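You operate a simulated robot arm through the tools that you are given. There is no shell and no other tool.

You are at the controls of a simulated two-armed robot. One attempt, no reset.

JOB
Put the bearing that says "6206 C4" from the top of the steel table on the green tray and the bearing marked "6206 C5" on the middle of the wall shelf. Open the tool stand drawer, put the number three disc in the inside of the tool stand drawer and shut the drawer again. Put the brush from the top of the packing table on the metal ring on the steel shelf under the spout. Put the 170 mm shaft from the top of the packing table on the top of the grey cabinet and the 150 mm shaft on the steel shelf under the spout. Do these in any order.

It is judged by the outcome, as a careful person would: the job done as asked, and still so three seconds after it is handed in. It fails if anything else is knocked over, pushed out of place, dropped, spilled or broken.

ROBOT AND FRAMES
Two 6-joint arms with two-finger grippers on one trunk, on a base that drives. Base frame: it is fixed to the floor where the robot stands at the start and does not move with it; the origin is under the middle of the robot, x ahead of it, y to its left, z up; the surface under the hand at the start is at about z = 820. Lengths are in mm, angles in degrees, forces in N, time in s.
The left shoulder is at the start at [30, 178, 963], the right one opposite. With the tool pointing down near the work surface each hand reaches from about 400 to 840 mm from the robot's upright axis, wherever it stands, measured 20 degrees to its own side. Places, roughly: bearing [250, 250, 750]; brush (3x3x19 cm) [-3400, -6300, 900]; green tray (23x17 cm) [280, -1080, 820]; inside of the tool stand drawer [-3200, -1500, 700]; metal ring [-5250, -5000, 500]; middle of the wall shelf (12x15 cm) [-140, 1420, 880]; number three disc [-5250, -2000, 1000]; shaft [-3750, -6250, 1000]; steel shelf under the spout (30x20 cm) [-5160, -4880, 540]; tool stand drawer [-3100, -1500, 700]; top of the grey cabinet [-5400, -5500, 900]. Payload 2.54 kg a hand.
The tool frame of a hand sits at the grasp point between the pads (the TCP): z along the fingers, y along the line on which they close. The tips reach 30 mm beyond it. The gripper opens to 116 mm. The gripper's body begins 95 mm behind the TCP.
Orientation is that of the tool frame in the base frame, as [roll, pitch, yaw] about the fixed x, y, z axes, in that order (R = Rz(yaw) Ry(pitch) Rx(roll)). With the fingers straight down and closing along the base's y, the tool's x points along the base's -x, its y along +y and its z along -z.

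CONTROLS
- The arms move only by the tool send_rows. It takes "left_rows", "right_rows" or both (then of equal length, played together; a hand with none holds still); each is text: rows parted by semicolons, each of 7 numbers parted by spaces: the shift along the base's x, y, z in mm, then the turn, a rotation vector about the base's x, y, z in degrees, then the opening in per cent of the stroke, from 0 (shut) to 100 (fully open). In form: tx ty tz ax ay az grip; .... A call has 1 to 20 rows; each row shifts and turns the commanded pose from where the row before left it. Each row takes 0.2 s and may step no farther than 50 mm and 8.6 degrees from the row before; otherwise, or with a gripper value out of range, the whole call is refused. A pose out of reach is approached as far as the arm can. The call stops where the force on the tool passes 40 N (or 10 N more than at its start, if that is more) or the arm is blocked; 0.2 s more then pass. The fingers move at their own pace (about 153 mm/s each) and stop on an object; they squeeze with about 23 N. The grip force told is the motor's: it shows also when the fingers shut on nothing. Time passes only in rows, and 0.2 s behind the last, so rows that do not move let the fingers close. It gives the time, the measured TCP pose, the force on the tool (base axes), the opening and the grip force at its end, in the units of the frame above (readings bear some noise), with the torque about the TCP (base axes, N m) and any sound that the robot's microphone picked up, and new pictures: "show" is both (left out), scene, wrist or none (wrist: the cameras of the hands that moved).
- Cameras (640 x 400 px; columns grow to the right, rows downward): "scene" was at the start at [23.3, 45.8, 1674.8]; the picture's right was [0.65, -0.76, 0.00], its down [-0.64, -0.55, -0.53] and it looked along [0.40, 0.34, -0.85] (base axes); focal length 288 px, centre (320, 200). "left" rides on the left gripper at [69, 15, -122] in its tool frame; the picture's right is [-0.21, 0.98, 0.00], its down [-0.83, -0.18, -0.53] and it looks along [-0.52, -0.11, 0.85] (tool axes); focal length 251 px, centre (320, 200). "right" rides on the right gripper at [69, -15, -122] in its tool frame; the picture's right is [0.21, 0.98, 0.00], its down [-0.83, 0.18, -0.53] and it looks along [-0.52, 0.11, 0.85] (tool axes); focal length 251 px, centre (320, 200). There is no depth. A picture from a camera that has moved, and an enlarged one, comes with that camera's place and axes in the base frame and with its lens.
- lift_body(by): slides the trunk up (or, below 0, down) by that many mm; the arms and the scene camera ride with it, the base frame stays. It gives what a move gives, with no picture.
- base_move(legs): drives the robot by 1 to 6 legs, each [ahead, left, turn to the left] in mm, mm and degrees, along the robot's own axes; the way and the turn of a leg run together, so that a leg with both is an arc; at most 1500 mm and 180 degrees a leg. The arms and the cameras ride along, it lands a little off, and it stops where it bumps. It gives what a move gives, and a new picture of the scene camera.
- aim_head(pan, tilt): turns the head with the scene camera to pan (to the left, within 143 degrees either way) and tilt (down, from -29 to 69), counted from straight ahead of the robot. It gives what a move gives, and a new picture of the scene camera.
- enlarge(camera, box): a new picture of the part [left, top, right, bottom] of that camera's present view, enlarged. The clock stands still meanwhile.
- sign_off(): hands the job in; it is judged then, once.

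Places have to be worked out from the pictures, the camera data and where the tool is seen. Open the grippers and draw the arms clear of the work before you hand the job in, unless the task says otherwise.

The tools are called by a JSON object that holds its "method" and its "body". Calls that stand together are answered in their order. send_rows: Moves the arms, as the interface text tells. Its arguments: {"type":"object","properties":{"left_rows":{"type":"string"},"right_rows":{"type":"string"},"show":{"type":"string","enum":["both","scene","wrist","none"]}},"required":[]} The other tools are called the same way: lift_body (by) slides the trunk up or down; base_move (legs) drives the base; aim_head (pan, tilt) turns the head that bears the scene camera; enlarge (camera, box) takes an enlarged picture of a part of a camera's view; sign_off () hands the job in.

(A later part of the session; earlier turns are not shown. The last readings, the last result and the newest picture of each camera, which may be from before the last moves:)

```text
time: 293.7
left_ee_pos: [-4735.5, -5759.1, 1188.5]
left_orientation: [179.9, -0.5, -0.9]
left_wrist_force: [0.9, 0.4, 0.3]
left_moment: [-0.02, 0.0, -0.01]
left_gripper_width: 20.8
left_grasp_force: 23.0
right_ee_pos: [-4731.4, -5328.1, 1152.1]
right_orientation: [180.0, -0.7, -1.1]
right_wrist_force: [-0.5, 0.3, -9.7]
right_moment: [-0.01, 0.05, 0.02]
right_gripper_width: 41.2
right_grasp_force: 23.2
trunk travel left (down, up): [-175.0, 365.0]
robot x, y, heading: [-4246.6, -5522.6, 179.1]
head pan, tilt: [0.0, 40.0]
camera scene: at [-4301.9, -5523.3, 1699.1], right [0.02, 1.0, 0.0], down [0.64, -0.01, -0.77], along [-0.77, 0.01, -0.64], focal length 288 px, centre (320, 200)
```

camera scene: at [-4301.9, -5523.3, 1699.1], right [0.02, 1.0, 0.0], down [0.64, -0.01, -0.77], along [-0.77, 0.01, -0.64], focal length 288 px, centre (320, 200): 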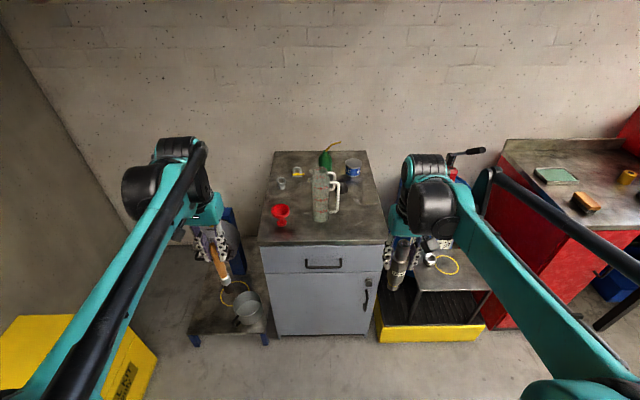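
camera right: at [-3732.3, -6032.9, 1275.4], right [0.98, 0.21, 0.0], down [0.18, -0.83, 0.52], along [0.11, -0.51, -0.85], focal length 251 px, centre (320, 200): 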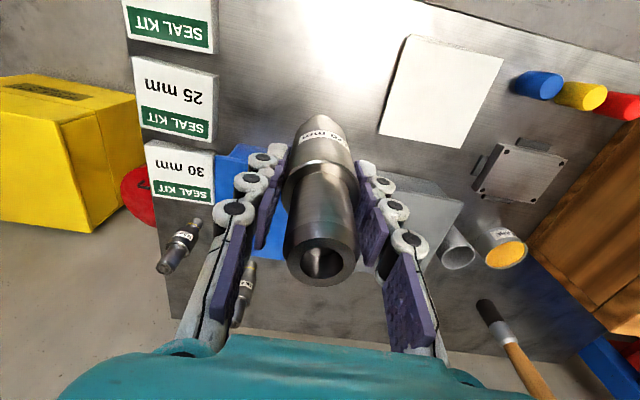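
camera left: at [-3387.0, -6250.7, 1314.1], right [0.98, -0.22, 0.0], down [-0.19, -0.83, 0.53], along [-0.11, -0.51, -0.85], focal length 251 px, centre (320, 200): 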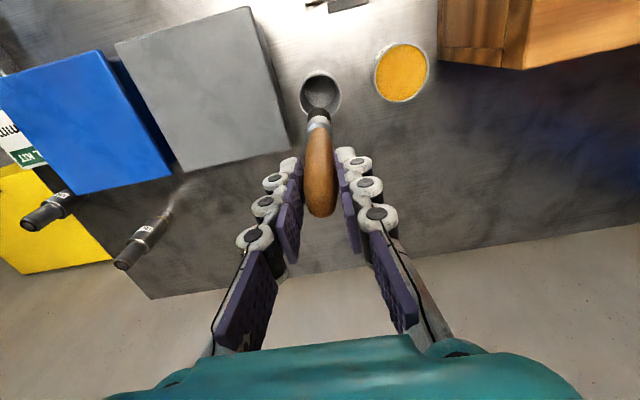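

The cabinet top works out at z ≈ 850 with its front edge at x ≈ −5054 and right edge y ≈ −5260; the front-right area near [−5140, −5340] is free. I drive 240 mm closer.

{"method": "base_move", "body": {"legs": [[240, 0, 0.9]]}}

{"method": "send_rows", "body": {"right_rows": "-30 0 0 0 0 0 0; -30 0 0 0 0 0 0; 0 0 0 0 0 0 0", "show": "both"}}

```text
time: 295.5
left_ee_pos: [-4968.0, -5768.2, 1187.8]
left_orientation: [179.9, -0.5, 0.1]
left_wrist_force: [-0.8, -0.2, -0.3]
left_moment: [0.0, -0.04, 0.03]
left_gripper_width: 20.8
left_grasp_force: 23.5
right_ee_pos: [-4972.9, -5335.1, 1152.2]
right_orientation: [179.8, -0.6, -0.1]
right_wrist_force: [-0.7, -0.2, -9.8]
right_moment: [0.02, -0.04, 0.0]
right_gripper_width: 41.2
right_grasp_force: 23.3
trunk travel left (down, up): [-175.0, 365.0]
robot x, y, heading: [-4480.8, -5521.8, -179.8]
head pan, tilt: [0.0, 40.0]
camera scene: at [-4538.8, -5522.9, 1699.0], right [0.0, 1.0, 0.0], down [0.64, 0.0, -0.77], along [-0.77, 0.0, -0.64], focal length 288 px, centre (320, 200)
```

scene: 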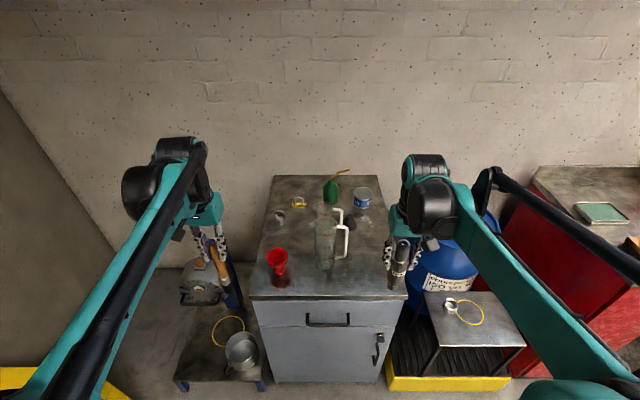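

```text
time: 296.3
left_ee_pos: [-4967.1, -5767.3, 1188.2]
left_orientation: [180.0, -0.4, 0.0]
left_wrist_force: [0.2, 0.4, -1.4]
left_moment: [0.02, 0.04, -0.01]
left_gripper_width: 20.4
left_grasp_force: 23.5
right_ee_pos: [-5031.9, -5336.4, 1153.0]
right_orientation: [179.9, -0.6, -0.2]
right_wrist_force: [0.3, 0.6, -10.6]
right_moment: [0.02, 0.03, 0.0]
right_gripper_width: 41.0
right_grasp_force: 23.0
trunk travel left (down, up): [-175.0, 365.0]
robot x, y, heading: [-4482.8, -5520.0, -179.9]
head pan, tilt: [0.0, 40.0]
camera scene: at [-4536.1, -5522.9, 1699.1], right [0.0, 1.0, 0.0], down [0.64, 0.0, -0.77], along [-0.77, 0.0, -0.64], focal length 288 px, centre (320, 200)
camera right: at [-4964.3, -5321.0, 1276.3], right [0.21, -0.98, 0.0], down [-0.83, -0.18, 0.53], along [-0.51, -0.11, -0.85], focal length 251 px, centre (320, 200)
```

scene: 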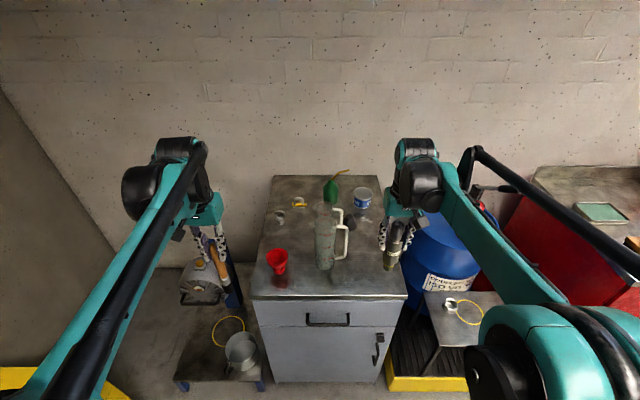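
right: 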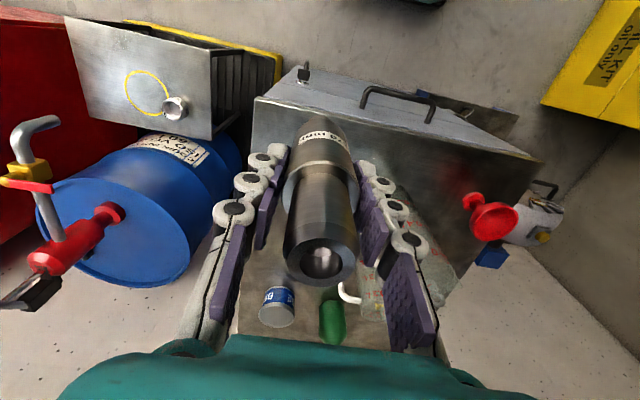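

Cabinet top is at z ≈ 858; the jug's handle reaches to about y −5434. I move the shaft over [−5135, −5330] and lower it to a little above the surface.

{"method": "send_rows", "body": {"right_rows": "-34 2 0 0 0 0 0; -34 2 0 0 0 0 0; -35 2 0 0 0 0 0; 0 0 -40 0 0 0 0; 0 0 -45 0 0 0 0; 0 0 -45 0 0 0 0; 0 0 -20 0 0 0 0; 0 0 0 0 0 0 0", "show": "both"}}

```text
time: 298.1
left_ee_pos: [-4967.8, -5767.3, 1187.3]
left_orientation: [179.9, -0.4, 0.1]
left_wrist_force: [-0.2, 0.0, -0.1]
left_moment: [0.0, 0.02, -0.06]
left_gripper_width: 20.3
left_grasp_force: 22.7
right_ee_pos: [-5134.1, -5330.2, 999.3]
right_orientation: [179.9, -0.7, 0.0]
right_wrist_force: [0.2, 0.0, -10.4]
right_moment: [-0.01, -0.01, -0.01]
right_gripper_width: 41.2
right_grasp_force: 22.7
trunk travel left (down, up): [-175.0, 365.0]
robot x, y, heading: [-4481.1, -5526.8, -179.8]
head pan, tilt: [0.0, 40.0]
camera scene: at [-4537.6, -5522.8, 1699.1], right [0.0, 1.0, 0.0], down [0.64, 0.0, -0.77], along [-0.77, 0.0, -0.64], focal length 288 px, centre (320, 200)
camera right: at [-5067.3, -5315.0, 1124.8], right [0.21, -0.98, 0.0], down [-0.83, -0.18, 0.52], along [-0.51, -0.11, -0.85], focal length 251 px, centre (320, 200)
```

scene: 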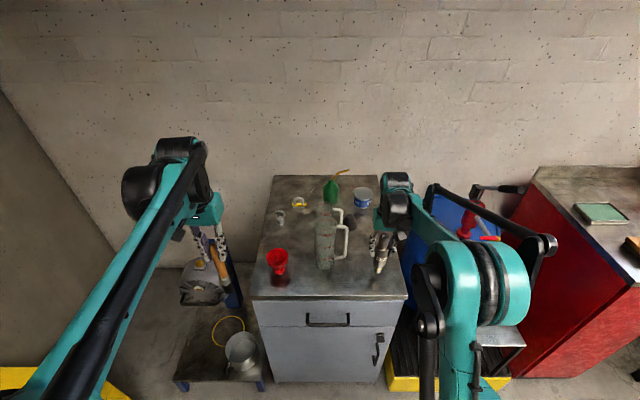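
right: 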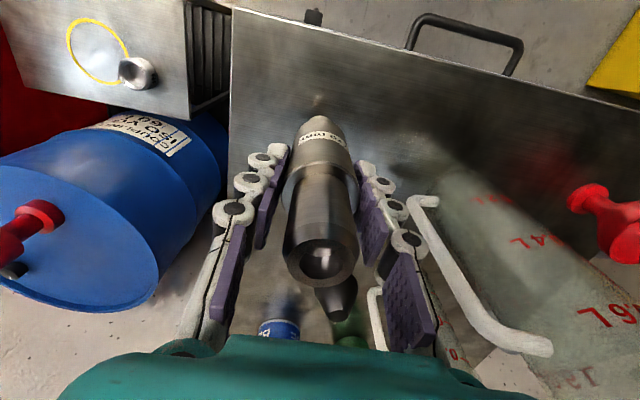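

Clear of the jug handle by more than 60 mm. I lower the last ~27 mm slowly until contact.

{"method": "send_rows", "body": {"right_rows": "0 0 -8 0 0 0 0; 0 0 -6 0 0 0 0; 0 0 -3 0 0 0 0; 0 0 -2 0 0 0 0; 0 0 0 0 0 0 0", "show": "none"}}

```text
time: 299.3
left_ee_pos: [-4968.0, -5767.6, 1187.5]
left_orientation: [179.9, -0.5, 0.1]
left_wrist_force: [-0.7, 0.9, -0.4]
left_moment: [0.0, 0.0, 0.0]
left_gripper_width: 20.6
left_grasp_force: 23.1
right_ee_pos: [-5135.7, -5331.3, 982.1]
right_orientation: [179.9, -0.7, -0.1]
right_wrist_force: [-0.2, -0.5, -9.6]
right_moment: [-0.01, 0.03, 0.01]
right_gripper_width: 41.2
right_grasp_force: 22.5
trunk travel left (down, up): [-175.0, 365.0]
robot x, y, heading: [-4484.6, -5519.9, -180.2]
head pan, tilt: [0.0, 40.0]
```

{"method": "send_rows", "body": {"right_rows": "0 0 -2 0 0 0 0; 0 0 -2 0 0 0 0; 0 0 -2 0 0 0 0; 0 0 0 0 0 0 0", "show": "wrist"}}

```text
time: 300.3
left_ee_pos: [-4967.6, -5767.4, 1187.1]
left_orientation: [179.8, -0.4, 0.1]
left_wrist_force: [0.8, 0.7, -0.9]
left_moment: [0.01, 0.0, 0.0]
left_gripper_width: 20.3
left_grasp_force: 22.9
right_ee_pos: [-5133.7, -5330.5, 976.6]
right_orientation: [179.9, -0.8, -0.1]
right_wrist_force: [0.3, 0.1, -10.8]
right_moment: [0.01, 0.01, 0.02]
right_gripper_width: 41.4
right_grasp_force: 22.7
trunk travel left (down, up): [-175.0, 365.0]
robot x, y, heading: [-4482.6, -5520.9, -179.5]
head pan, tilt: [0.0, 40.0]
camera right: at [-5067.4, -5314.5, 1100.3], right [0.21, -0.98, 0.0], down [-0.83, -0.18, 0.52], along [-0.51, -0.11, -0.85], focal length 251 px, centre (320, 200)
```

right: 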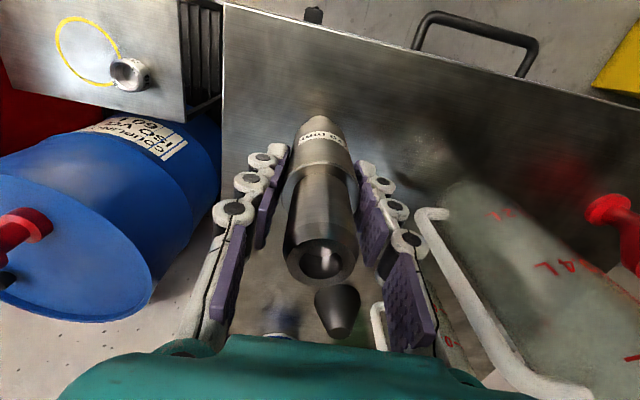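

No contact yet at 976.6; continuing slowly.

{"method": "send_rows", "body": {"right_rows": "0 0 -2 0 0 0 0; 0 0 -2 0 0 0 0; 0 0 -2 0 0 0 0; 0 0 0 0 0 0 0", "show": "none"}}

```text
time: 301.3
left_ee_pos: [-4966.3, -5768.4, 1187.6]
left_orientation: [179.9, -0.3, 0.1]
left_wrist_force: [-0.3, -0.7, -0.7]
left_moment: [-0.01, -0.01, 0.04]
left_gripper_width: 20.7
left_grasp_force: 23.2
right_ee_pos: [-5133.5, -5329.8, 971.8]
right_orientation: [-180.0, -0.4, -0.1]
right_wrist_force: [-5.6, 1.0, 18.8]
right_moment: [0.03, 0.2, -0.01]
right_gripper_width: 41.4
right_grasp_force: 23.3
trunk travel left (down, up): [-175.0, 365.0]
robot x, y, heading: [-4483.0, -5523.6, -180.0]
head pan, tilt: [0.0, 40.0]
```

Contact with the cabinet top (about 29 N change). I ease off a millimetre and open the fingers, then check that the shaft stands.

{"method": "send_rows", "body": {"right_rows": "0 0 1 0 0 0 0; 0 0 0 0 0 0 0; 0 0 0 0 0 0 45; 0 0 0 0 0 0 55; 0 0 0 0 0 0 60; 0 0 0 0 0 0 60", "show": "both"}}

```text
time: 302.7
left_ee_pos: [-4966.9, -5767.0, 1188.1]
left_orientation: [179.9, -0.4, 0.1]
left_wrist_force: [0.1, 0.8, -0.2]
left_moment: [-0.02, 0.06, -0.03]
left_gripper_width: 20.6
left_grasp_force: 23.3
right_ee_pos: [-5133.8, -5329.6, 972.6]
right_orientation: [-180.0, -0.6, 0.0]
right_wrist_force: [-0.2, 0.1, -0.4]
right_moment: [-0.01, -0.01, 0.03]
right_gripper_width: 69.5
right_grasp_force: 0.1
trunk travel left (down, up): [-175.0, 365.0]
robot x, y, heading: [-4478.9, -5524.6, -180.0]
head pan, tilt: [0.0, 40.0]
camera scene: at [-4536.6, -5523.2, 1699.1], right [0.0, 1.0, 0.0], down [0.64, 0.0, -0.77], along [-0.77, 0.0, -0.64], focal length 288 px, centre (320, 200)
camera right: at [-5066.8, -5314.3, 1095.7], right [0.21, -0.98, 0.0], down [-0.83, -0.18, 0.53], along [-0.51, -0.11, -0.85], focal length 251 px, centre (320, 200)
```

scene: 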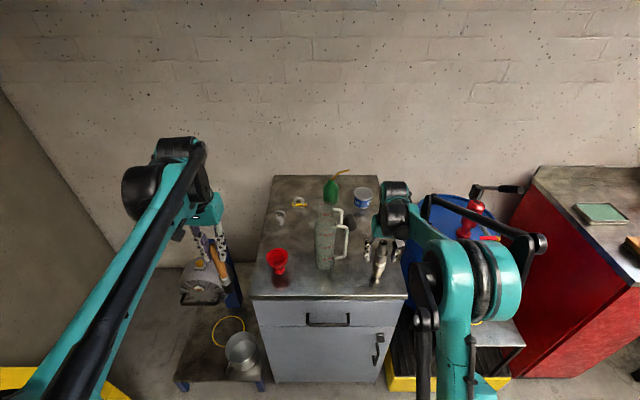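
right: 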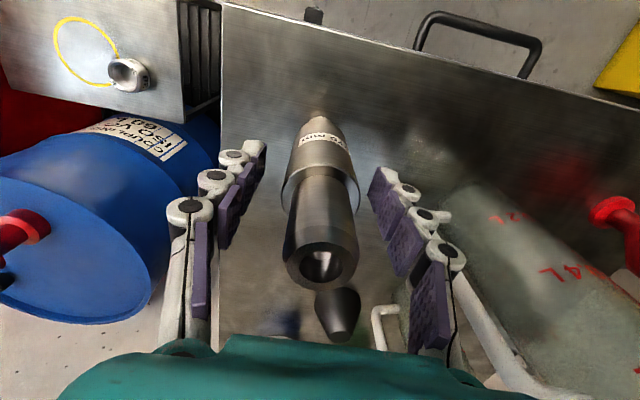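

The 170 mm shaft stands upright on its own. I raise the right hand straight up clear of its top, then retract.

{"method": "send_rows", "body": {"right_rows": "0 0 20 0 0 0 60; 0 0 35 0 0 0 60; 0 0 45 0 0 0 60; 0 0 45 0 0 0 60; 0 0 35 0 0 0 60; 45 0 0 0 0 0 60; 45 0 0 0 0 0 60; 45 0 0 0 0 0 60; 30 0 0 0 0 0 50", "show": "both"}}

```text
time: 304.7
left_ee_pos: [-4966.7, -5767.4, 1189.0]
left_orientation: [179.9, -0.4, 0.1]
left_wrist_force: [-0.3, -0.1, -0.6]
left_moment: [0.02, 0.02, -0.01]
left_gripper_width: 20.6
left_grasp_force: 22.9
right_ee_pos: [-4966.6, -5330.6, 1151.0]
right_orientation: [-179.9, -0.6, -0.1]
right_wrist_force: [-0.5, -0.4, 0.4]
right_moment: [-0.02, -0.01, 0.0]
right_gripper_width: 58.3
right_grasp_force: 0.0
trunk travel left (down, up): [-175.0, 365.0]
robot x, y, heading: [-4483.2, -5521.0, -179.7]
head pan, tilt: [0.0, 40.0]
camera scene: at [-4535.7, -5523.2, 1699.2], right [0.0, 1.0, 0.0], down [0.64, 0.0, -0.77], along [-0.77, 0.0, -0.64], focal length 288 px, centre (320, 200)
camera right: at [-4899.7, -5314.7, 1275.0], right [0.21, -0.98, 0.0], down [-0.83, -0.18, 0.53], along [-0.51, -0.11, -0.85], focal length 251 px, centre (320, 200)
```

scene: 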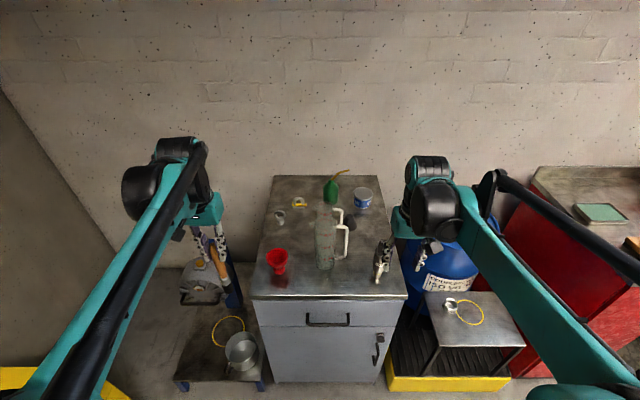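
right: 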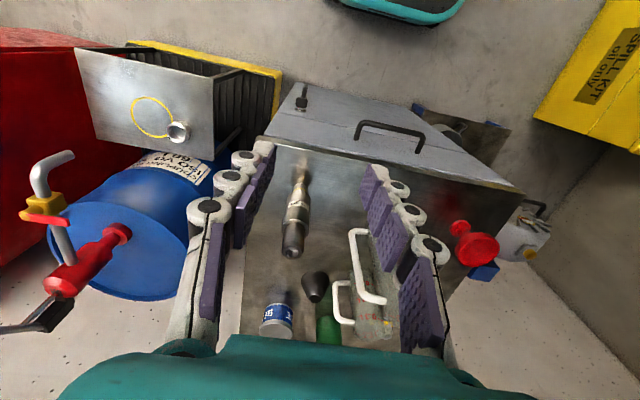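

The 170 mm shaft stands well on the cabinet. Now the brush: I back off, strafe to the steel shelf, and lower the trunk.

{"method": "base_move", "body": {"legs": [[-353, 0, 0], [0, -691, 0]]}}

{"method": "lift_body", "body": {"by": -170}}

{"method": "aim_head", "body": {"pan": 0, "tilt": 38}}

{"method": "enlarge", "body": {"camera": "scene", "box": [220, 130, 420, 290]}}

```text
time: 310.3
left_ee_pos: [-4620.5, -5084.8, 1188.6]
left_orientation: [179.9, -0.4, 1.1]
left_wrist_force: [0.2, 0.0, -0.4]
left_moment: [0.0, -0.02, -0.01]
left_gripper_width: 20.5
left_grasp_force: 22.8
right_ee_pos: [-4629.7, -4648.5, 1150.8]
right_orientation: [179.9, -0.6, 0.9]
right_wrist_force: [-0.3, 1.1, 0.1]
right_moment: [0.0, -0.02, 0.01]
right_gripper_width: 58.2
right_grasp_force: 0.1
trunk travel left (down, up): [-175.0, 365.0]
robot x, y, heading: [-4137.3, -4833.7, -178.8]
head pan, tilt: [0.0, 40.0]
camera scene: at [-4194.0, -4833.4, 1699.1], right [-0.02, 1.0, 0.0], down [0.64, 0.01, -0.77], along [-0.77, -0.02, -0.64], focal length 288 px, centre (320, 200)
```

scene: 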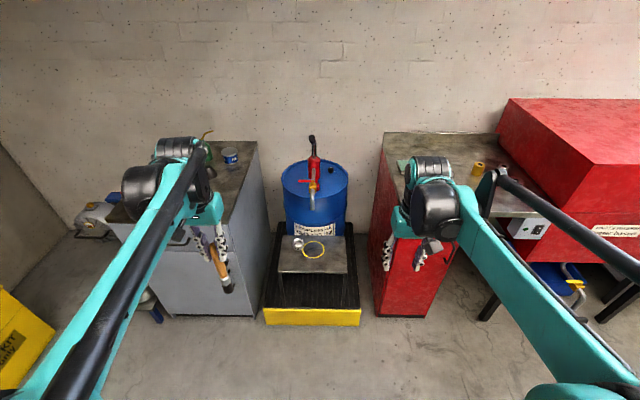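

```text
time: 312.3
left_ee_pos: [-4621.1, -5085.8, 1017.6]
left_orientation: [179.9, -0.3, 1.1]
left_wrist_force: [0.8, 0.1, -0.2]
left_moment: [-0.04, 0.01, 0.0]
left_gripper_width: 20.6
left_grasp_force: 23.0
right_ee_pos: [-4627.7, -4648.2, 981.8]
right_orientation: [180.0, -0.6, 0.9]
right_wrist_force: [0.0, 0.8, -0.4]
right_moment: [0.0, 0.01, 0.01]
right_gripper_width: 57.8
right_grasp_force: 0.1
trunk travel left (down, up): [-5.0, 535.0]
robot x, y, heading: [-4139.5, -4833.1, -178.9]
head pan, tilt: [0.0, 40.0]
```

```text
time: 312.9
left_ee_pos: [-4620.5, -5086.7, 1018.0]
left_orientation: [179.9, -0.5, 1.1]
left_wrist_force: [-0.8, -0.3, -0.8]
left_moment: [-0.01, 0.0, 0.02]
left_gripper_width: 20.9
left_grasp_force: 23.0
right_ee_pos: [-4629.1, -4648.7, 982.0]
right_orientation: [-180.0, -0.6, 0.8]
right_wrist_force: [-0.3, 0.4, 0.3]
right_moment: [-0.03, 0.02, -0.03]
right_gripper_width: 57.7
right_grasp_force: 0.1
trunk travel left (down, up): [-5.0, 535.0]
robot x, y, heading: [-4139.3, -4834.0, -179.0]
head pan, tilt: [0.0, 38.0]
camera scene: at [-4195.3, -4834.2, 1532.1], right [-0.02, 1.0, 0.0], down [0.62, 0.01, -0.79], along [-0.79, -0.02, -0.62], focal length 288 px, centre (320, 200)
```

scene: 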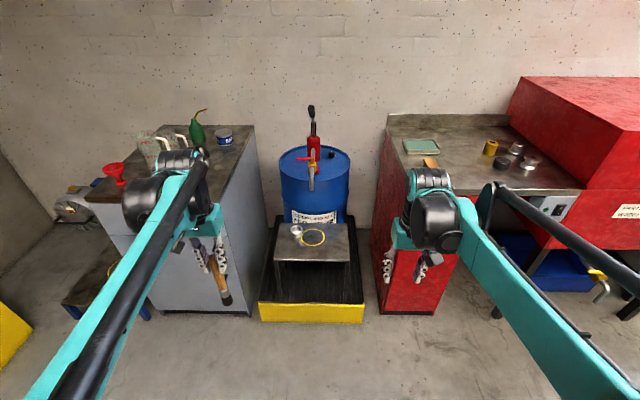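

```text
2.50 times, centred on (320, 210) of scene
camera zoom: at [-4195.3, -4834.2, 1532.1], right [-0.02, 1.0, 0.0], down [0.62, 0.01, -0.79], along [-0.79, -0.02, -0.62], focal length 721 px, centre (320, 175)
```

zoom: 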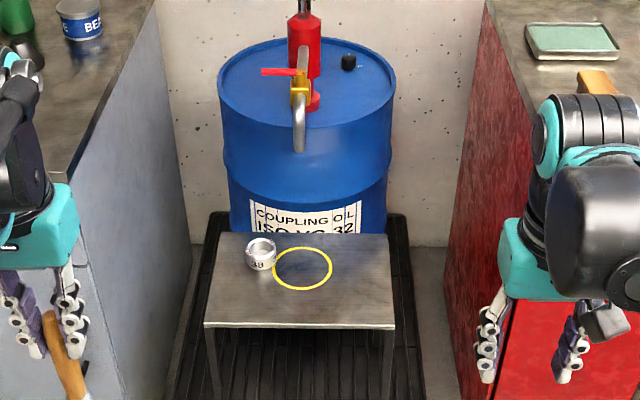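

The ring sits at the left-rear of the steel shelf. I take wrist views from both hands to locate it better and see the brush in the grip.

{"method": "send_rows", "body": {"left_rows": "0 0 0 0 0 0 0", "right_rows": "0 0 0 0 0 0 50", "show": "wrist"}}

```text
time: 313.3
left_ee_pos: [-4619.4, -5085.6, 1018.5]
left_orientation: [179.8, -0.4, 1.1]
left_wrist_force: [0.1, 0.2, -0.6]
left_moment: [-0.03, 0.0, 0.02]
left_gripper_width: 20.7
left_grasp_force: 23.2
right_ee_pos: [-4626.9, -4648.4, 981.1]
right_orientation: [-180.0, -0.5, 0.9]
right_wrist_force: [-0.2, -0.5, 1.2]
right_moment: [0.0, 0.0, -0.01]
right_gripper_width: 58.0
right_grasp_force: 0.0
trunk travel left (down, up): [-5.0, 535.0]
robot x, y, heading: [-4136.4, -4833.4, -179.0]
head pan, tilt: [0.0, 38.0]
camera right: at [-4561.8, -4631.9, 1104.8], right [0.23, -0.97, 0.0], down [-0.83, -0.19, 0.53], along [-0.51, -0.12, -0.85], focal length 251 px, centre (320, 200)
camera left: at [-4551.5, -5099.1, 1142.5], right [-0.2, -0.98, 0.0], down [-0.83, 0.17, 0.53], along [-0.52, 0.1, -0.85], focal length 251 px, centre (320, 200)
```

right: 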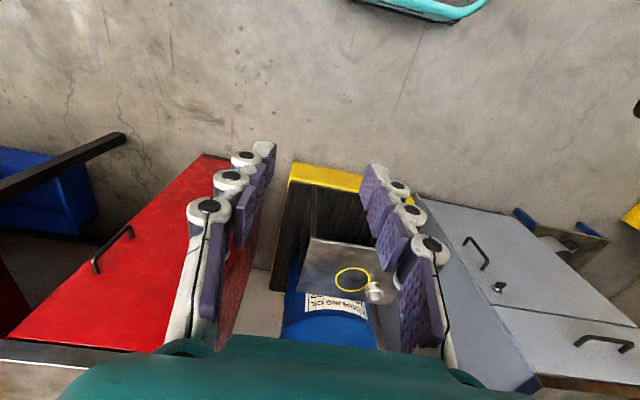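
left: 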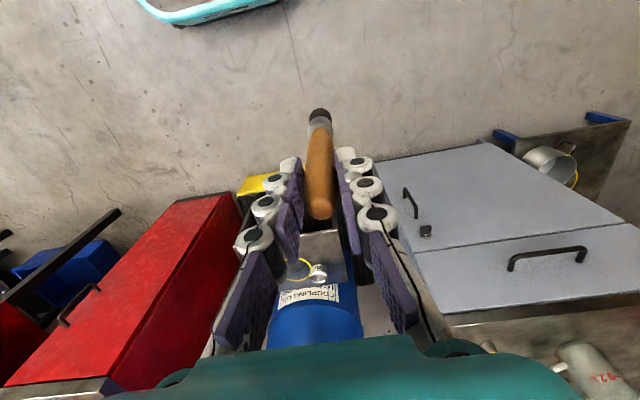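

Both wrist views agree: the ring is centred near [−5188, −4968] with its top about z 565–572. I now pitch the left hand forward so the brush lies horizontal, moving it toward the shelf but staying short and above.

{"method": "send_rows", "body": {"left_rows": "-31.9 10.7 -33 -0.16 8.2 0 0; -31.9 10.7 -33 -0.16 8.2 0 0; -31.9 10.7 -33 -0.16 8.2 0 0; -31.9 10.7 -33 -0.16 8.2 0 0; -31.9 10.7 -33 -0.16 8.2 0 0; -31.9 10.7 -33 -0.16 8.2 0 0; -31.9 10.7 -33 -0.16 8.2 0 0; -31.9 10.7 -33 -0.16 8.2 0 0; -31.9 10.7 -33 -0.16 8.2 0 0; -31.9 10.7 -33 -0.16 8.2 0 0; -31.9 10.7 -33 -0.16 8.2 0 0; 0 0 0 0 0 0 0", "show": "both"}}

```text
time: 315.9
left_ee_pos: [-4963.5, -4970.1, 680.8]
left_orientation: [175.8, 89.1, -3.0]
left_wrist_force: [-0.3, -0.2, -1.1]
left_moment: [-0.03, -0.02, -0.02]
left_gripper_width: 20.6
left_grasp_force: 22.7
left hand out of reach, approached as far as the arm can: row 11
right_ee_pos: [-4627.7, -4648.2, 981.3]
right_orientation: [180.0, -0.7, 1.0]
right_wrist_force: [-0.3, -0.3, 0.0]
right_moment: [0.01, -0.05, 0.03]
right_gripper_width: 58.3
right_grasp_force: 0.0
trunk travel left (down, up): [-5.0, 535.0]
robot x, y, heading: [-4141.8, -4835.2, -178.8]
head pan, tilt: [0.0, 38.0]
camera scene: at [-4195.9, -4834.2, 1532.1], right [-0.02, 1.0, 0.0], down [0.62, 0.01, -0.79], along [-0.79, -0.02, -0.62], focal length 288 px, centre (320, 200)
camera left: at [-4838.5, -4982.3, 616.0], right [0.02, -0.98, 0.22], down [0.52, 0.19, 0.83], along [-0.86, 0.1, 0.51], focal length 251 px, centre (320, 200)
```

scene: 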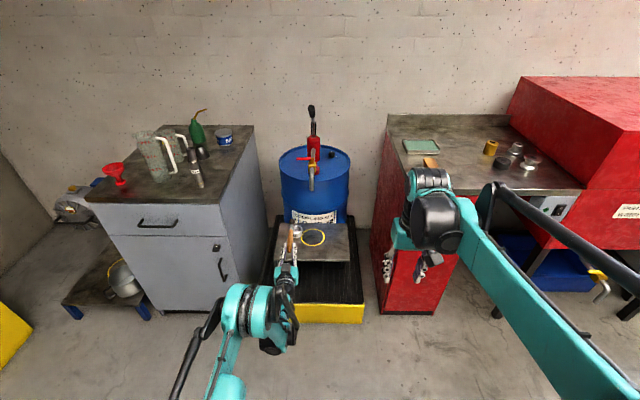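
left: 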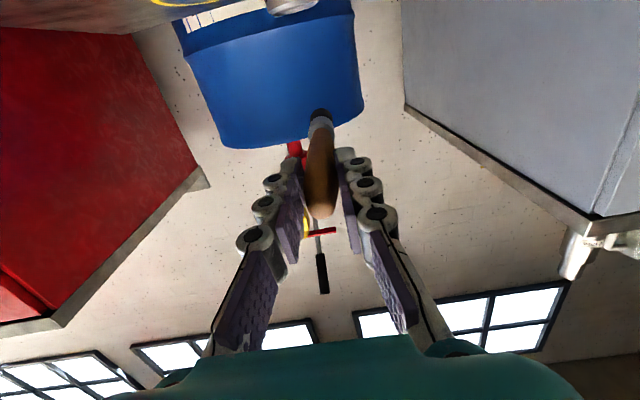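

The hand is horizontal but the arm couldn't get lower at this distance. I back the base off 200 mm into free space and test whether a longer reach lets the horizontal hand get down to z ≈ 590.

{"method": "base_move", "body": {"legs": [[-200, 0, 0]]}}

{"method": "send_rows", "body": {"left_rows": "-28 0 0 0 0 0 0; -28 0 0 0 0 0 0; -28 0 0 0 0 0 0; 0 0 -20 0 0 0 0; 0 0 -20 0 0 0 0; 0 0 -20 0 0 0 0; 0 0 -20 0 0 0 0; 0 0 -10 0 0 0 0; 0 0 0 0 0 0 0", "show": "scene"}}

```text
time: 317.5
left_ee_pos: [-4761.3, -4966.0, 682.9]
left_orientation: [176.8, 89.2, -1.9]
left_wrist_force: [0.6, -0.8, 0.1]
left_moment: [-0.02, -0.02, -0.03]
left_gripper_width: 20.7
left_grasp_force: 22.8
right_ee_pos: [-4427.1, -4644.1, 981.4]
right_orientation: [180.0, -0.6, 0.9]
right_wrist_force: [-0.4, 0.3, 0.2]
right_moment: [0.0, 0.04, -0.01]
right_gripper_width: 58.1
right_grasp_force: 0.1
trunk travel left (down, up): [-5.0, 535.0]
robot x, y, heading: [-3940.8, -4830.4, -179.0]
head pan, tilt: [0.0, 38.0]
camera scene: at [-3993.7, -4830.2, 1532.2], right [-0.02, 1.0, 0.0], down [0.62, 0.01, -0.79], along [-0.79, -0.02, -0.62], focal length 288 px, centre (320, 200)
```

scene: 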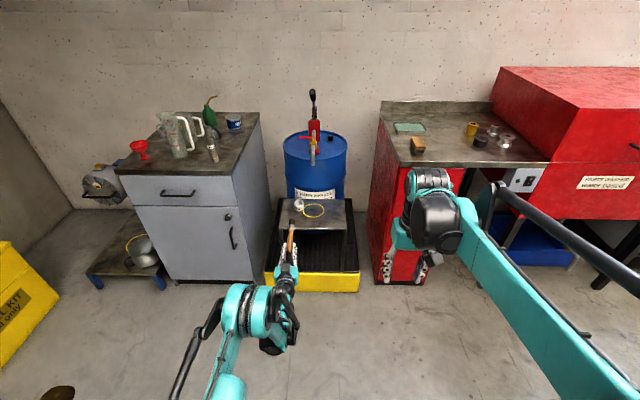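

```text
time: 319.5
left_ee_pos: [-4805.9, -4970.5, 699.1]
left_orientation: [177.0, 89.0, -1.7]
left_wrist_force: [-0.3, 0.1, -0.9]
left_moment: [0.0, -0.04, 0.01]
left_gripper_width: 20.6
left_grasp_force: 22.6
left hand out of reach, approached as far as the arm can: row 1, 2, 3, 4, 5, 6, 7, 8
right_ee_pos: [-4427.8, -4644.0, 980.1]
right_orientation: [-179.9, -0.6, 0.9]
right_wrist_force: [0.0, -0.4, -0.2]
right_moment: [-0.03, -0.01, 0.04]
right_gripper_width: 58.1
right_grasp_force: 0.1
trunk travel left (down, up): [-5.0, 535.0]
robot x, y, heading: [-3939.7, -4830.8, -179.0]
head pan, tilt: [0.0, 38.0]
camera scene: at [-3994.8, -4830.3, 1532.1], right [-0.02, 1.0, 0.0], down [0.62, 0.01, -0.79], along [-0.79, -0.02, -0.62], focal length 288 px, centre (320, 200)
```

scene: 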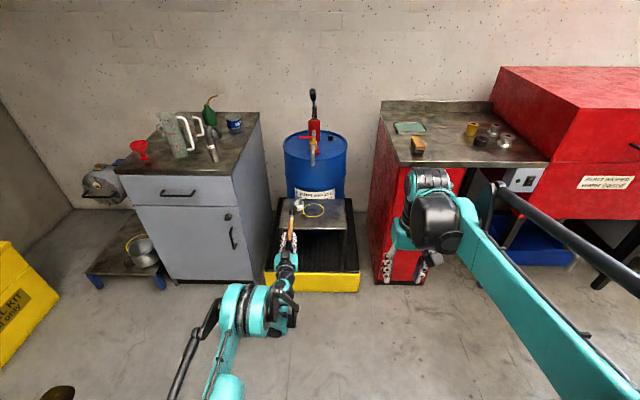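

A horizontal hand can't get as low as the ring, so I need the brush re-gripped crosswise from above. Plan: lay the brush on the free area of the packing table where the 170 mm shaft stood, then pick it up tool-down at its balance point. I move clear, raise the trunk and turn.

{"method": "base_move", "body": {"legs": [[0, -120, 0]]}}

{"method": "lift_body", "body": {"by": 280}}

{"method": "base_move", "body": {"legs": [[0, 0, 89]]}}

```text
time: 320.7
left_ee_pos: [-4806.7, -4850.0, 699.3]
left_orientation: [174.3, 89.1, -4.3]
left_wrist_force: [-0.2, 0.4, -0.5]
left_moment: [0.02, -0.06, 0.06]
left_gripper_width: 20.5
left_grasp_force: 23.0
right_ee_pos: [-4430.5, -4524.5, 980.1]
right_orientation: [179.9, -0.5, 1.0]
right_wrist_force: [-0.2, 0.4, -0.5]
right_moment: [-0.02, 0.0, 0.04]
right_gripper_width: 57.8
right_grasp_force: 0.1
trunk travel left (down, up): [-5.0, 535.0]
robot x, y, heading: [-3943.4, -4708.2, -178.8]
head pan, tilt: [0.0, 38.0]
camera scene: at [-3997.3, -4708.4, 1532.1], right [-0.02, 1.0, 0.0], down [0.62, 0.01, -0.79], along [-0.79, -0.02, -0.62], focal length 288 px, centre (320, 200)
```

scene: 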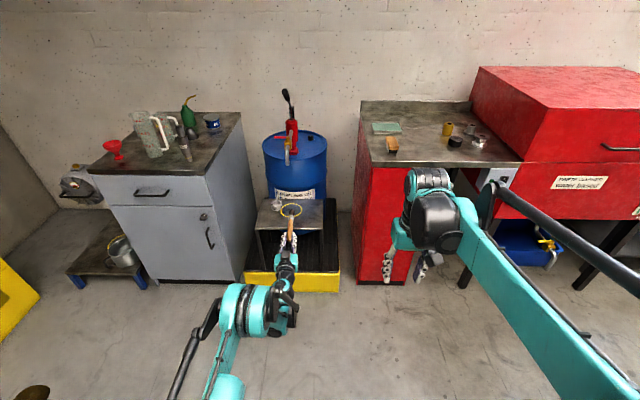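

```text
time: 323.6
left_ee_pos: [-4806.5, -4851.1, 978.3]
left_orientation: [177.3, 88.9, -1.2]
left_wrist_force: [0.4, -0.2, -0.2]
left_moment: [-0.02, -0.03, 0.03]
left_gripper_width: 20.7
left_grasp_force: 23.2
right_ee_pos: [-4431.3, -4524.3, 1261.1]
right_orientation: [-179.9, -0.6, 1.0]
right_wrist_force: [0.9, -0.1, 0.3]
right_moment: [-0.02, 0.04, 0.01]
right_gripper_width: 57.7
right_grasp_force: 0.0
trunk travel left (down, up): [-285.0, 255.0]
robot x, y, heading: [-3939.8, -4707.5, -178.9]
head pan, tilt: [0.0, 38.0]
```

```text
time: 325.5
left_ee_pos: [-4658.7, -5214.3, 977.8]
left_orientation: [-177.6, 89.0, 29.6]
left_wrist_force: [0.2, 0.0, -0.2]
left_moment: [0.03, -0.03, -0.04]
left_gripper_width: 20.7
left_grasp_force: 23.2
right_ee_pos: [-4460.5, -4756.7, 1260.5]
right_orientation: [-179.8, -0.7, 26.8]
right_wrist_force: [-0.6, -0.9, 0.6]
right_moment: [0.06, 0.05, -0.02]
right_gripper_width: 57.9
right_grasp_force: 0.0
trunk travel left (down, up): [-285.0, 255.0]
robot x, y, heading: [-3944.6, -4711.2, -152.6]
head pan, tilt: [0.0, 38.0]
stopped in leg 1: the robot was blocked; the commanded pose is now the measured one
camera scene: at [-3990.5, -4736.5, 1812.1], right [-0.46, 0.89, 0.0], down [0.55, 0.28, -0.79], along [-0.7, -0.36, -0.62], focal length 288 px, centre (320, 200)
```

scene: 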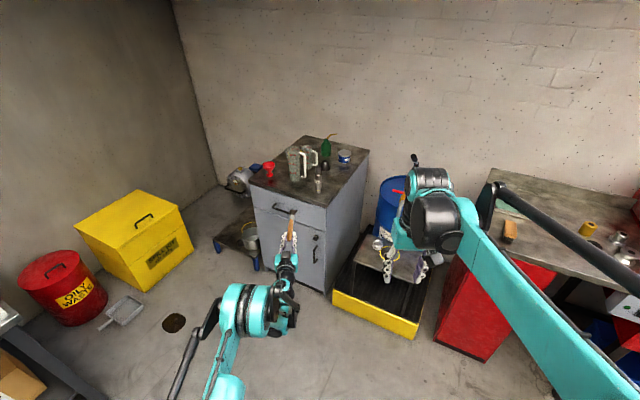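

The turn was blocked at −153° — likely the base's rear corner met the green cart behind me. I look back to see before moving.

{"method": "aim_head", "body": {"pan": -130, "tilt": 50}}

{"method": "aim_head", "body": {"pan": 140, "tilt": 45}}

```text
time: 327.6
left_ee_pos: [-4658.9, -5212.2, 979.7]
left_orientation: [177.2, 89.0, 24.3]
left_wrist_force: [0.6, 0.4, -0.1]
left_moment: [0.02, -0.08, 0.0]
left_gripper_width: 20.7
left_grasp_force: 22.9
right_ee_pos: [-4461.5, -4755.8, 1259.8]
right_orientation: [-180.0, -0.5, 26.8]
right_wrist_force: [0.0, 1.3, -0.2]
right_moment: [-0.01, 0.02, 0.01]
right_gripper_width: 58.0
right_grasp_force: 0.0
trunk travel left (down, up): [-285.0, 255.0]
robot x, y, heading: [-3938.6, -4708.8, -152.8]
head pan, tilt: [-130.0, 50.0]
camera scene: at [-3897.3, -4619.5, 1795.0], right [0.97, -0.22, 0.0], down [-0.17, -0.75, -0.64], along [0.14, 0.63, -0.77], focal length 288 px, centre (320, 200)
```

scene: 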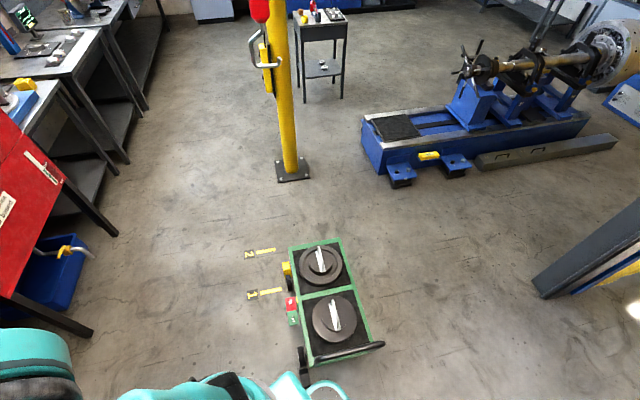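

```text
time: 331.4
left_ee_pos: [-4658.6, -5213.0, 978.3]
left_orientation: [177.4, 89.0, 24.4]
left_wrist_force: [-0.1, 1.0, -0.3]
left_moment: [0.04, -0.03, -0.01]
left_gripper_width: 20.8
left_grasp_force: 22.9
right_ee_pos: [-4461.4, -4755.9, 1260.6]
right_orientation: [180.0, -0.6, 26.7]
right_wrist_force: [-0.3, 0.0, 1.3]
right_moment: [-0.01, -0.03, 0.01]
right_gripper_width: 57.9
right_grasp_force: 0.0
trunk travel left (down, up): [-285.0, 255.0]
robot x, y, heading: [-3941.8, -4710.2, -152.9]
head pan, tilt: [140.0, 45.0]
camera scene: at [-3835.2, -4712.8, 1801.9], right [-0.22, -0.97, 0.0], down [-0.69, 0.16, -0.71], along [0.69, -0.16, -0.71], focal length 288 px, centre (320, 200)
```

scene: 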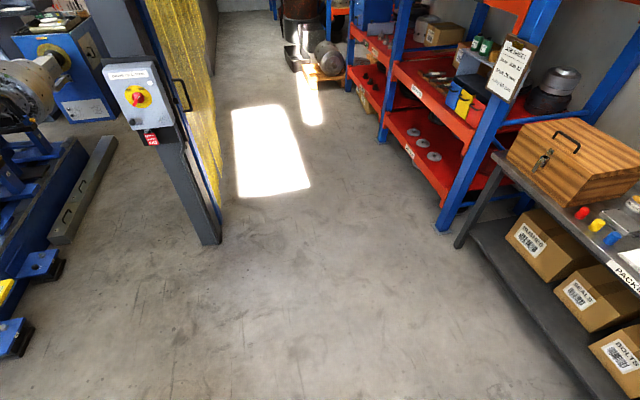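

The cart's handle end is right behind my base; it is still aligned with its marks and chock, so it doesn't appear to have moved. I move straight away from it (south), then finish the turn with plenty of room.

{"method": "base_move", "body": {"legs": [[137, 267, 0]]}}

{"method": "aim_head", "body": {"pan": -125, "tilt": 45}}

{"method": "enlarge", "body": {"camera": "scene", "box": [220, 180, 440, 360]}}

```text
time: 333.4
left_ee_pos: [-4659.2, -5514.3, 978.4]
left_orientation: [179.6, 88.9, 26.9]
left_wrist_force: [0.4, 0.2, -0.6]
left_moment: [-0.02, -0.02, -0.02]
left_gripper_width: 20.6
left_grasp_force: 23.7
right_ee_pos: [-4461.4, -5056.9, 1260.8]
right_orientation: [-180.0, -0.7, 27.1]
right_wrist_force: [0.3, 0.3, -0.3]
right_moment: [0.02, 0.01, -0.05]
right_gripper_width: 58.0
right_grasp_force: 0.1
trunk travel left (down, up): [-285.0, 255.0]
robot x, y, heading: [-3941.9, -5009.4, -152.8]
head pan, tilt: [140.0, 45.0]
camera scene: at [-3836.0, -5011.8, 1801.9], right [-0.22, -0.98, 0.0], down [-0.69, 0.16, -0.71], along [0.69, -0.16, -0.71], focal length 288 px, centre (320, 200)
```

scene: 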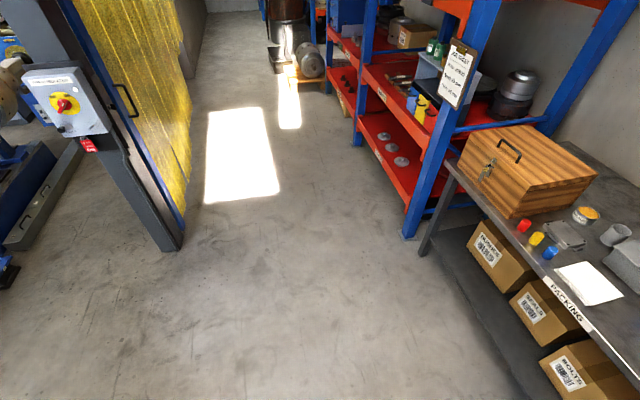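

```text
time: 337.1
left_ee_pos: [-4658.0, -5512.6, 978.6]
left_orientation: [177.5, 89.1, 24.8]
left_wrist_force: [0.2, 0.0, -0.9]
left_moment: [0.03, -0.03, 0.04]
left_gripper_width: 20.8
left_grasp_force: 22.9
right_ee_pos: [-4461.8, -5056.3, 1261.8]
right_orientation: [-180.0, -0.6, 27.0]
right_wrist_force: [-0.1, -0.2, 0.0]
right_moment: [-0.01, -0.02, 0.03]
right_gripper_width: 57.8
right_grasp_force: 0.1
trunk travel left (down, up): [-285.0, 255.0]
robot x, y, heading: [-3939.7, -5007.2, -152.7]
head pan, tilt: [-125.0, 45.0]
camera scene: at [-3904.4, -4912.1, 1801.9], right [0.99, -0.13, 0.0], down [-0.1, -0.7, -0.71], along [0.1, 0.7, -0.71], focal length 288 px, centre (320, 200)
```

scene: 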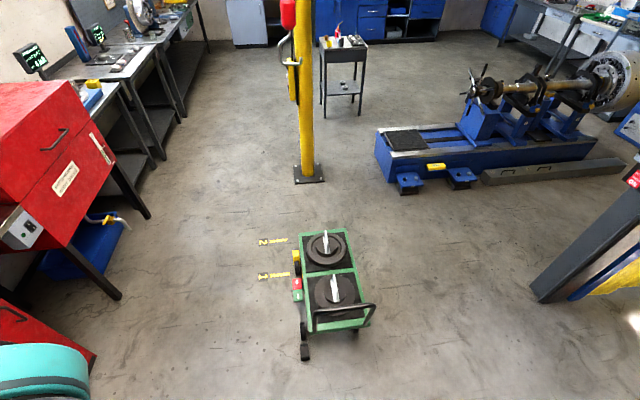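

```text
2.22 times, centred on (330, 270) of scene
camera zoom: at [-3904.4, -4912.1, 1801.9], right [0.99, -0.13, 0.0], down [-0.1, -0.7, -0.71], along [0.1, 0.7, -0.71], focal length 641 px, centre (298, 44)
```

zoom: 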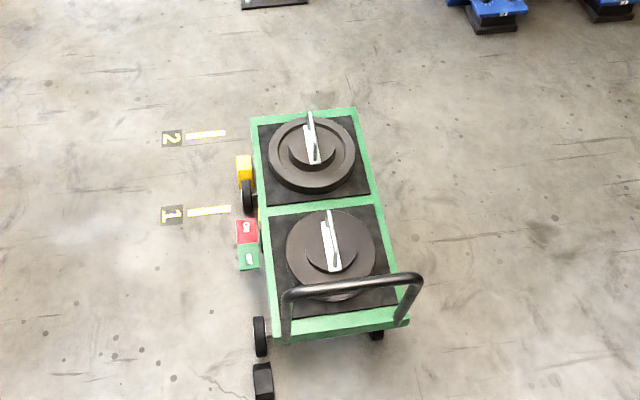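

I see a small black block on the floor just behind the cart's rear wheel. I zoom in to check whether anything was displaced.

{"method": "enlarge", "body": {"camera": "scene", "box": [285, 300, 345, 370]}}

{"method": "enlarge", "body": {"camera": "scene", "box": [250, 230, 330, 310]}}

```text
5.71 times, centred on (315, 335) of scene
camera zoom: at [-3904.4, -4912.1, 1801.9], right [0.99, -0.13, 0.0], down [-0.1, -0.7, -0.71], along [0.1, 0.7, -0.71], focal length 1647 px, centre (349, -571)
```

zoom: 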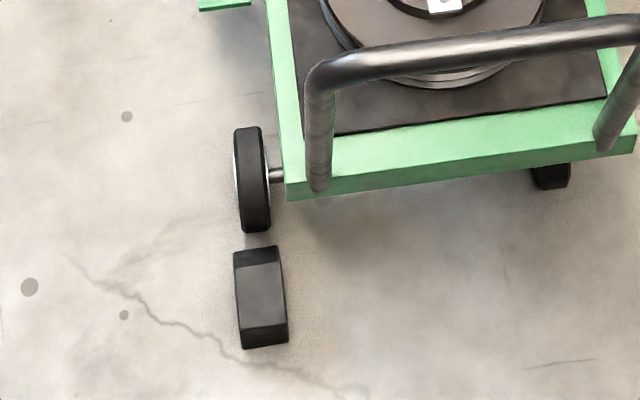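

```text
5.00 times, centred on (290, 270) of scene
camera zoom: at [-3904.4, -4912.1, 1801.9], right [0.99, -0.13, 0.0], down [-0.1, -0.7, -0.71], along [0.1, 0.7, -0.71], focal length 1441 px, centre (470, -150)
```

zoom: 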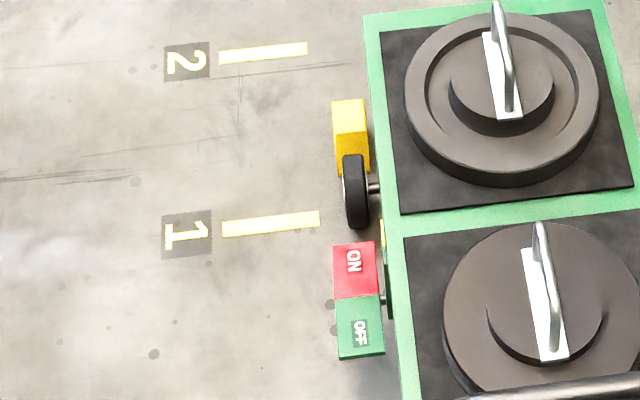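

The chock positions match the earlier view, so the cart seems unmoved; I'll keep well clear of it. I finish turning to face the packing table and move up so the brush is over the free area.

{"method": "base_move", "body": {"legs": [[0, 0, 62.7]]}}

{"method": "aim_head", "body": {"pan": 0, "tilt": 45}}

```text
time: 340.2
left_ee_pos: [-3821.8, -5876.0, 978.4]
left_orientation: [177.9, 89.1, 87.8]
left_wrist_force: [-0.1, 0.4, -0.9]
left_moment: [0.05, 0.0, 0.02]
left_gripper_width: 20.8
left_grasp_force: 23.0
right_ee_pos: [-4137.5, -5491.9, 1261.3]
right_orientation: [-180.0, -0.6, 89.7]
right_wrist_force: [-1.1, -0.9, -0.3]
right_moment: [0.04, 0.0, -0.05]
right_gripper_width: 58.0
right_grasp_force: 0.0
trunk travel left (down, up): [-285.0, 255.0]
robot x, y, heading: [-3943.6, -5007.5, -90.1]
head pan, tilt: [-125.0, 45.0]
camera scene: at [-4007.8, -4930.0, 1801.9], right [0.57, 0.82, 0.0], down [0.58, -0.41, -0.71], along [-0.58, 0.41, -0.71], focal length 288 px, centre (320, 200)
```

scene: 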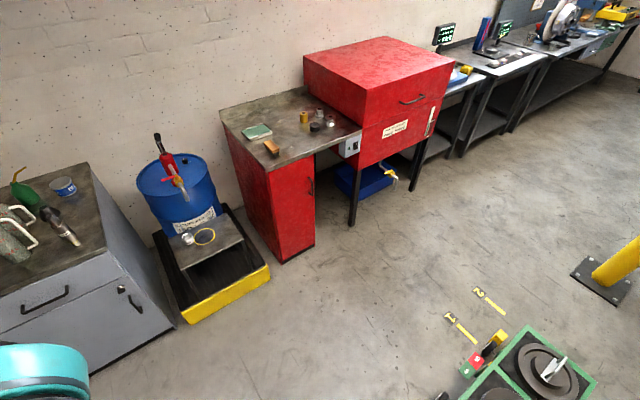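

```text
time: 342.3
left_ee_pos: [-3821.7, -5875.4, 978.4]
left_orientation: [177.3, 89.0, 87.5]
left_wrist_force: [0.7, 0.3, 0.0]
left_moment: [0.01, 0.0, -0.01]
left_gripper_width: 20.5
left_grasp_force: 22.9
right_ee_pos: [-4139.5, -5492.0, 1260.5]
right_orientation: [179.9, -0.8, 89.7]
right_wrist_force: [-0.5, 0.5, 0.4]
right_moment: [0.0, 0.05, -0.02]
right_gripper_width: 57.9
right_grasp_force: 0.0
trunk travel left (down, up): [-285.0, 255.0]
robot x, y, heading: [-3941.0, -5005.8, -90.0]
head pan, tilt: [0.0, 45.0]
camera scene: at [-3941.7, -5058.0, 1801.9], right [-1.0, 0.0, 0.0], down [0.0, 0.71, -0.71], along [0.0, -0.71, -0.71], focal length 288 px, centre (320, 200)
```

scene: 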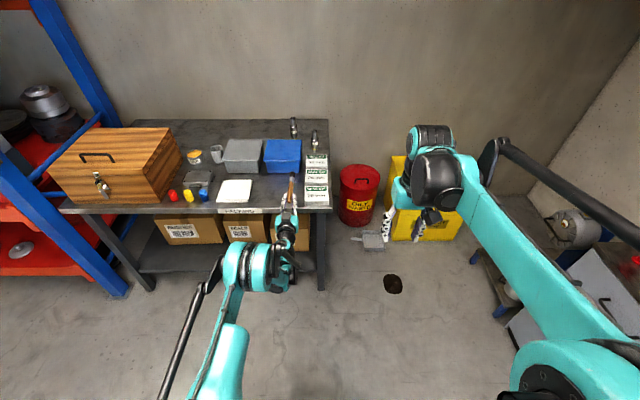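

The free area spans about x −3640…−3860 between the white pad and the seal kits. I move the base so the brush lies over x ≈ −3745, just inside the table edge (y ≈ −5934).

{"method": "base_move", "body": {"legs": [[105, 77, 0]]}}

{"method": "enlarge", "body": {"camera": "scene", "box": [200, 110, 360, 260]}}

```text
time: 343.6
left_ee_pos: [-3743.4, -5979.0, 978.5]
left_orientation: [179.2, 89.0, 89.3]
left_wrist_force: [0.5, 0.1, -0.2]
left_moment: [0.04, 0.01, -0.02]
left_gripper_width: 20.9
left_grasp_force: 23.3
right_ee_pos: [-4061.2, -5595.6, 1260.5]
right_orientation: [-179.9, -0.7, 89.8]
right_wrist_force: [1.2, -0.8, 0.3]
right_moment: [0.03, 0.03, 0.01]
right_gripper_width: 58.1
right_grasp_force: 0.1
trunk travel left (down, up): [-285.0, 255.0]
robot x, y, heading: [-3867.1, -5109.1, -90.4]
head pan, tilt: [0.0, 45.0]
camera scene: at [-3864.1, -5162.3, 1801.8], right [-1.0, 0.0, 0.0], down [0.0, 0.71, -0.71], along [0.0, -0.71, -0.71], focal length 288 px, centre (320, 200)
```

scene: 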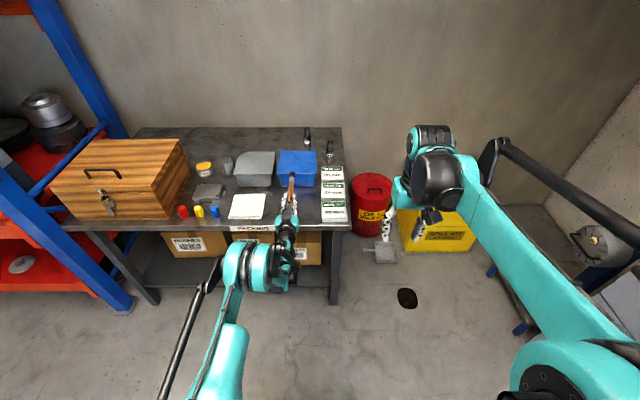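

```text
2.67 times, centred on (280, 185) of scene
camera zoom: at [-3864.1, -5162.3, 1801.8], right [-1.0, 0.0, 0.0], down [0.0, 0.71, -0.71], along [0.0, -0.71, -0.71], focal length 769 px, centre (427, 240)
```

zoom: 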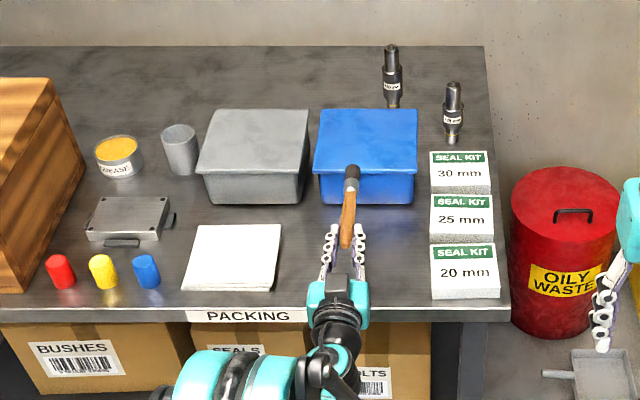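

I advance 28 mm so the whole brush will be on the table, then lower with the trunk to just above the surface.

{"method": "base_move", "body": {"legs": [[28, 0, 0]]}}

{"method": "lift_body", "body": {"by": -95}}

{"method": "enlarge", "body": {"camera": "scene", "box": [220, 110, 360, 250]}}

```text
time: 344.4
left_ee_pos: [-3744.3, -6007.2, 978.5]
left_orientation: [176.6, 89.0, 86.6]
left_wrist_force: [-0.6, -0.3, -0.5]
left_moment: [0.02, 0.03, -0.05]
left_gripper_width: 20.4
left_grasp_force: 23.2
right_ee_pos: [-4061.1, -5624.1, 1261.4]
right_orientation: [180.0, -0.7, 89.6]
right_wrist_force: [0.3, -0.3, -0.9]
right_moment: [0.01, -0.02, -0.01]
right_gripper_width: 58.1
right_grasp_force: 0.1
trunk travel left (down, up): [-285.0, 255.0]
robot x, y, heading: [-3869.0, -5137.4, -89.8]
head pan, tilt: [0.0, 45.0]
camera scene: at [-3865.4, -5189.3, 1801.9], right [-1.0, 0.0, 0.0], down [0.0, 0.71, -0.71], along [0.0, -0.71, -0.71], focal length 288 px, centre (320, 200)
```

scene: 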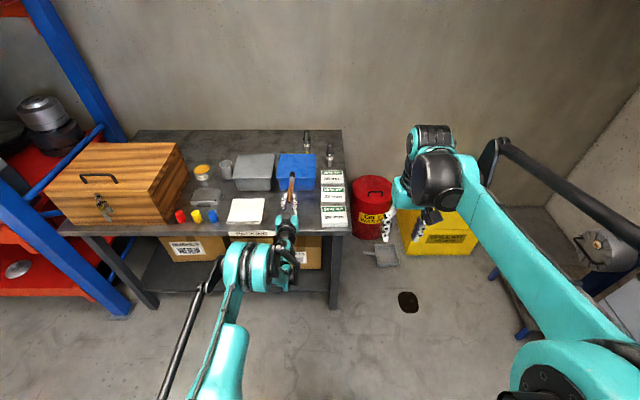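

```text
time: 345.7
left_ee_pos: [-3744.5, -6006.1, 883.9]
left_orientation: [177.2, 89.1, 87.3]
left_wrist_force: [0.3, 0.7, 0.6]
left_moment: [0.02, 0.02, 0.01]
left_gripper_width: 20.7
left_grasp_force: 23.0
right_ee_pos: [-4060.8, -5622.8, 1167.2]
right_orientation: [-180.0, -0.6, 89.8]
right_wrist_force: [0.0, 0.4, 0.6]
right_moment: [-0.04, 0.01, 0.0]
right_gripper_width: 58.1
right_grasp_force: 0.0
trunk travel left (down, up): [-190.0, 350.0]
robot x, y, heading: [-3865.5, -5135.9, -89.9]
head pan, tilt: [0.0, 45.0]
```

```text
2.86 times, centred on (290, 180) of scene
camera zoom: at [-3865.0, -5188.6, 1707.0], right [-1.0, 0.0, 0.0], down [0.0, 0.71, -0.71], along [0.0, -0.71, -0.71], focal length 824 px, centre (406, 257)
```

zoom: 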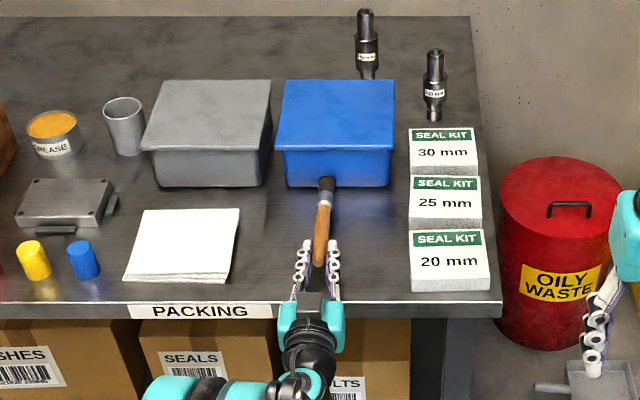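

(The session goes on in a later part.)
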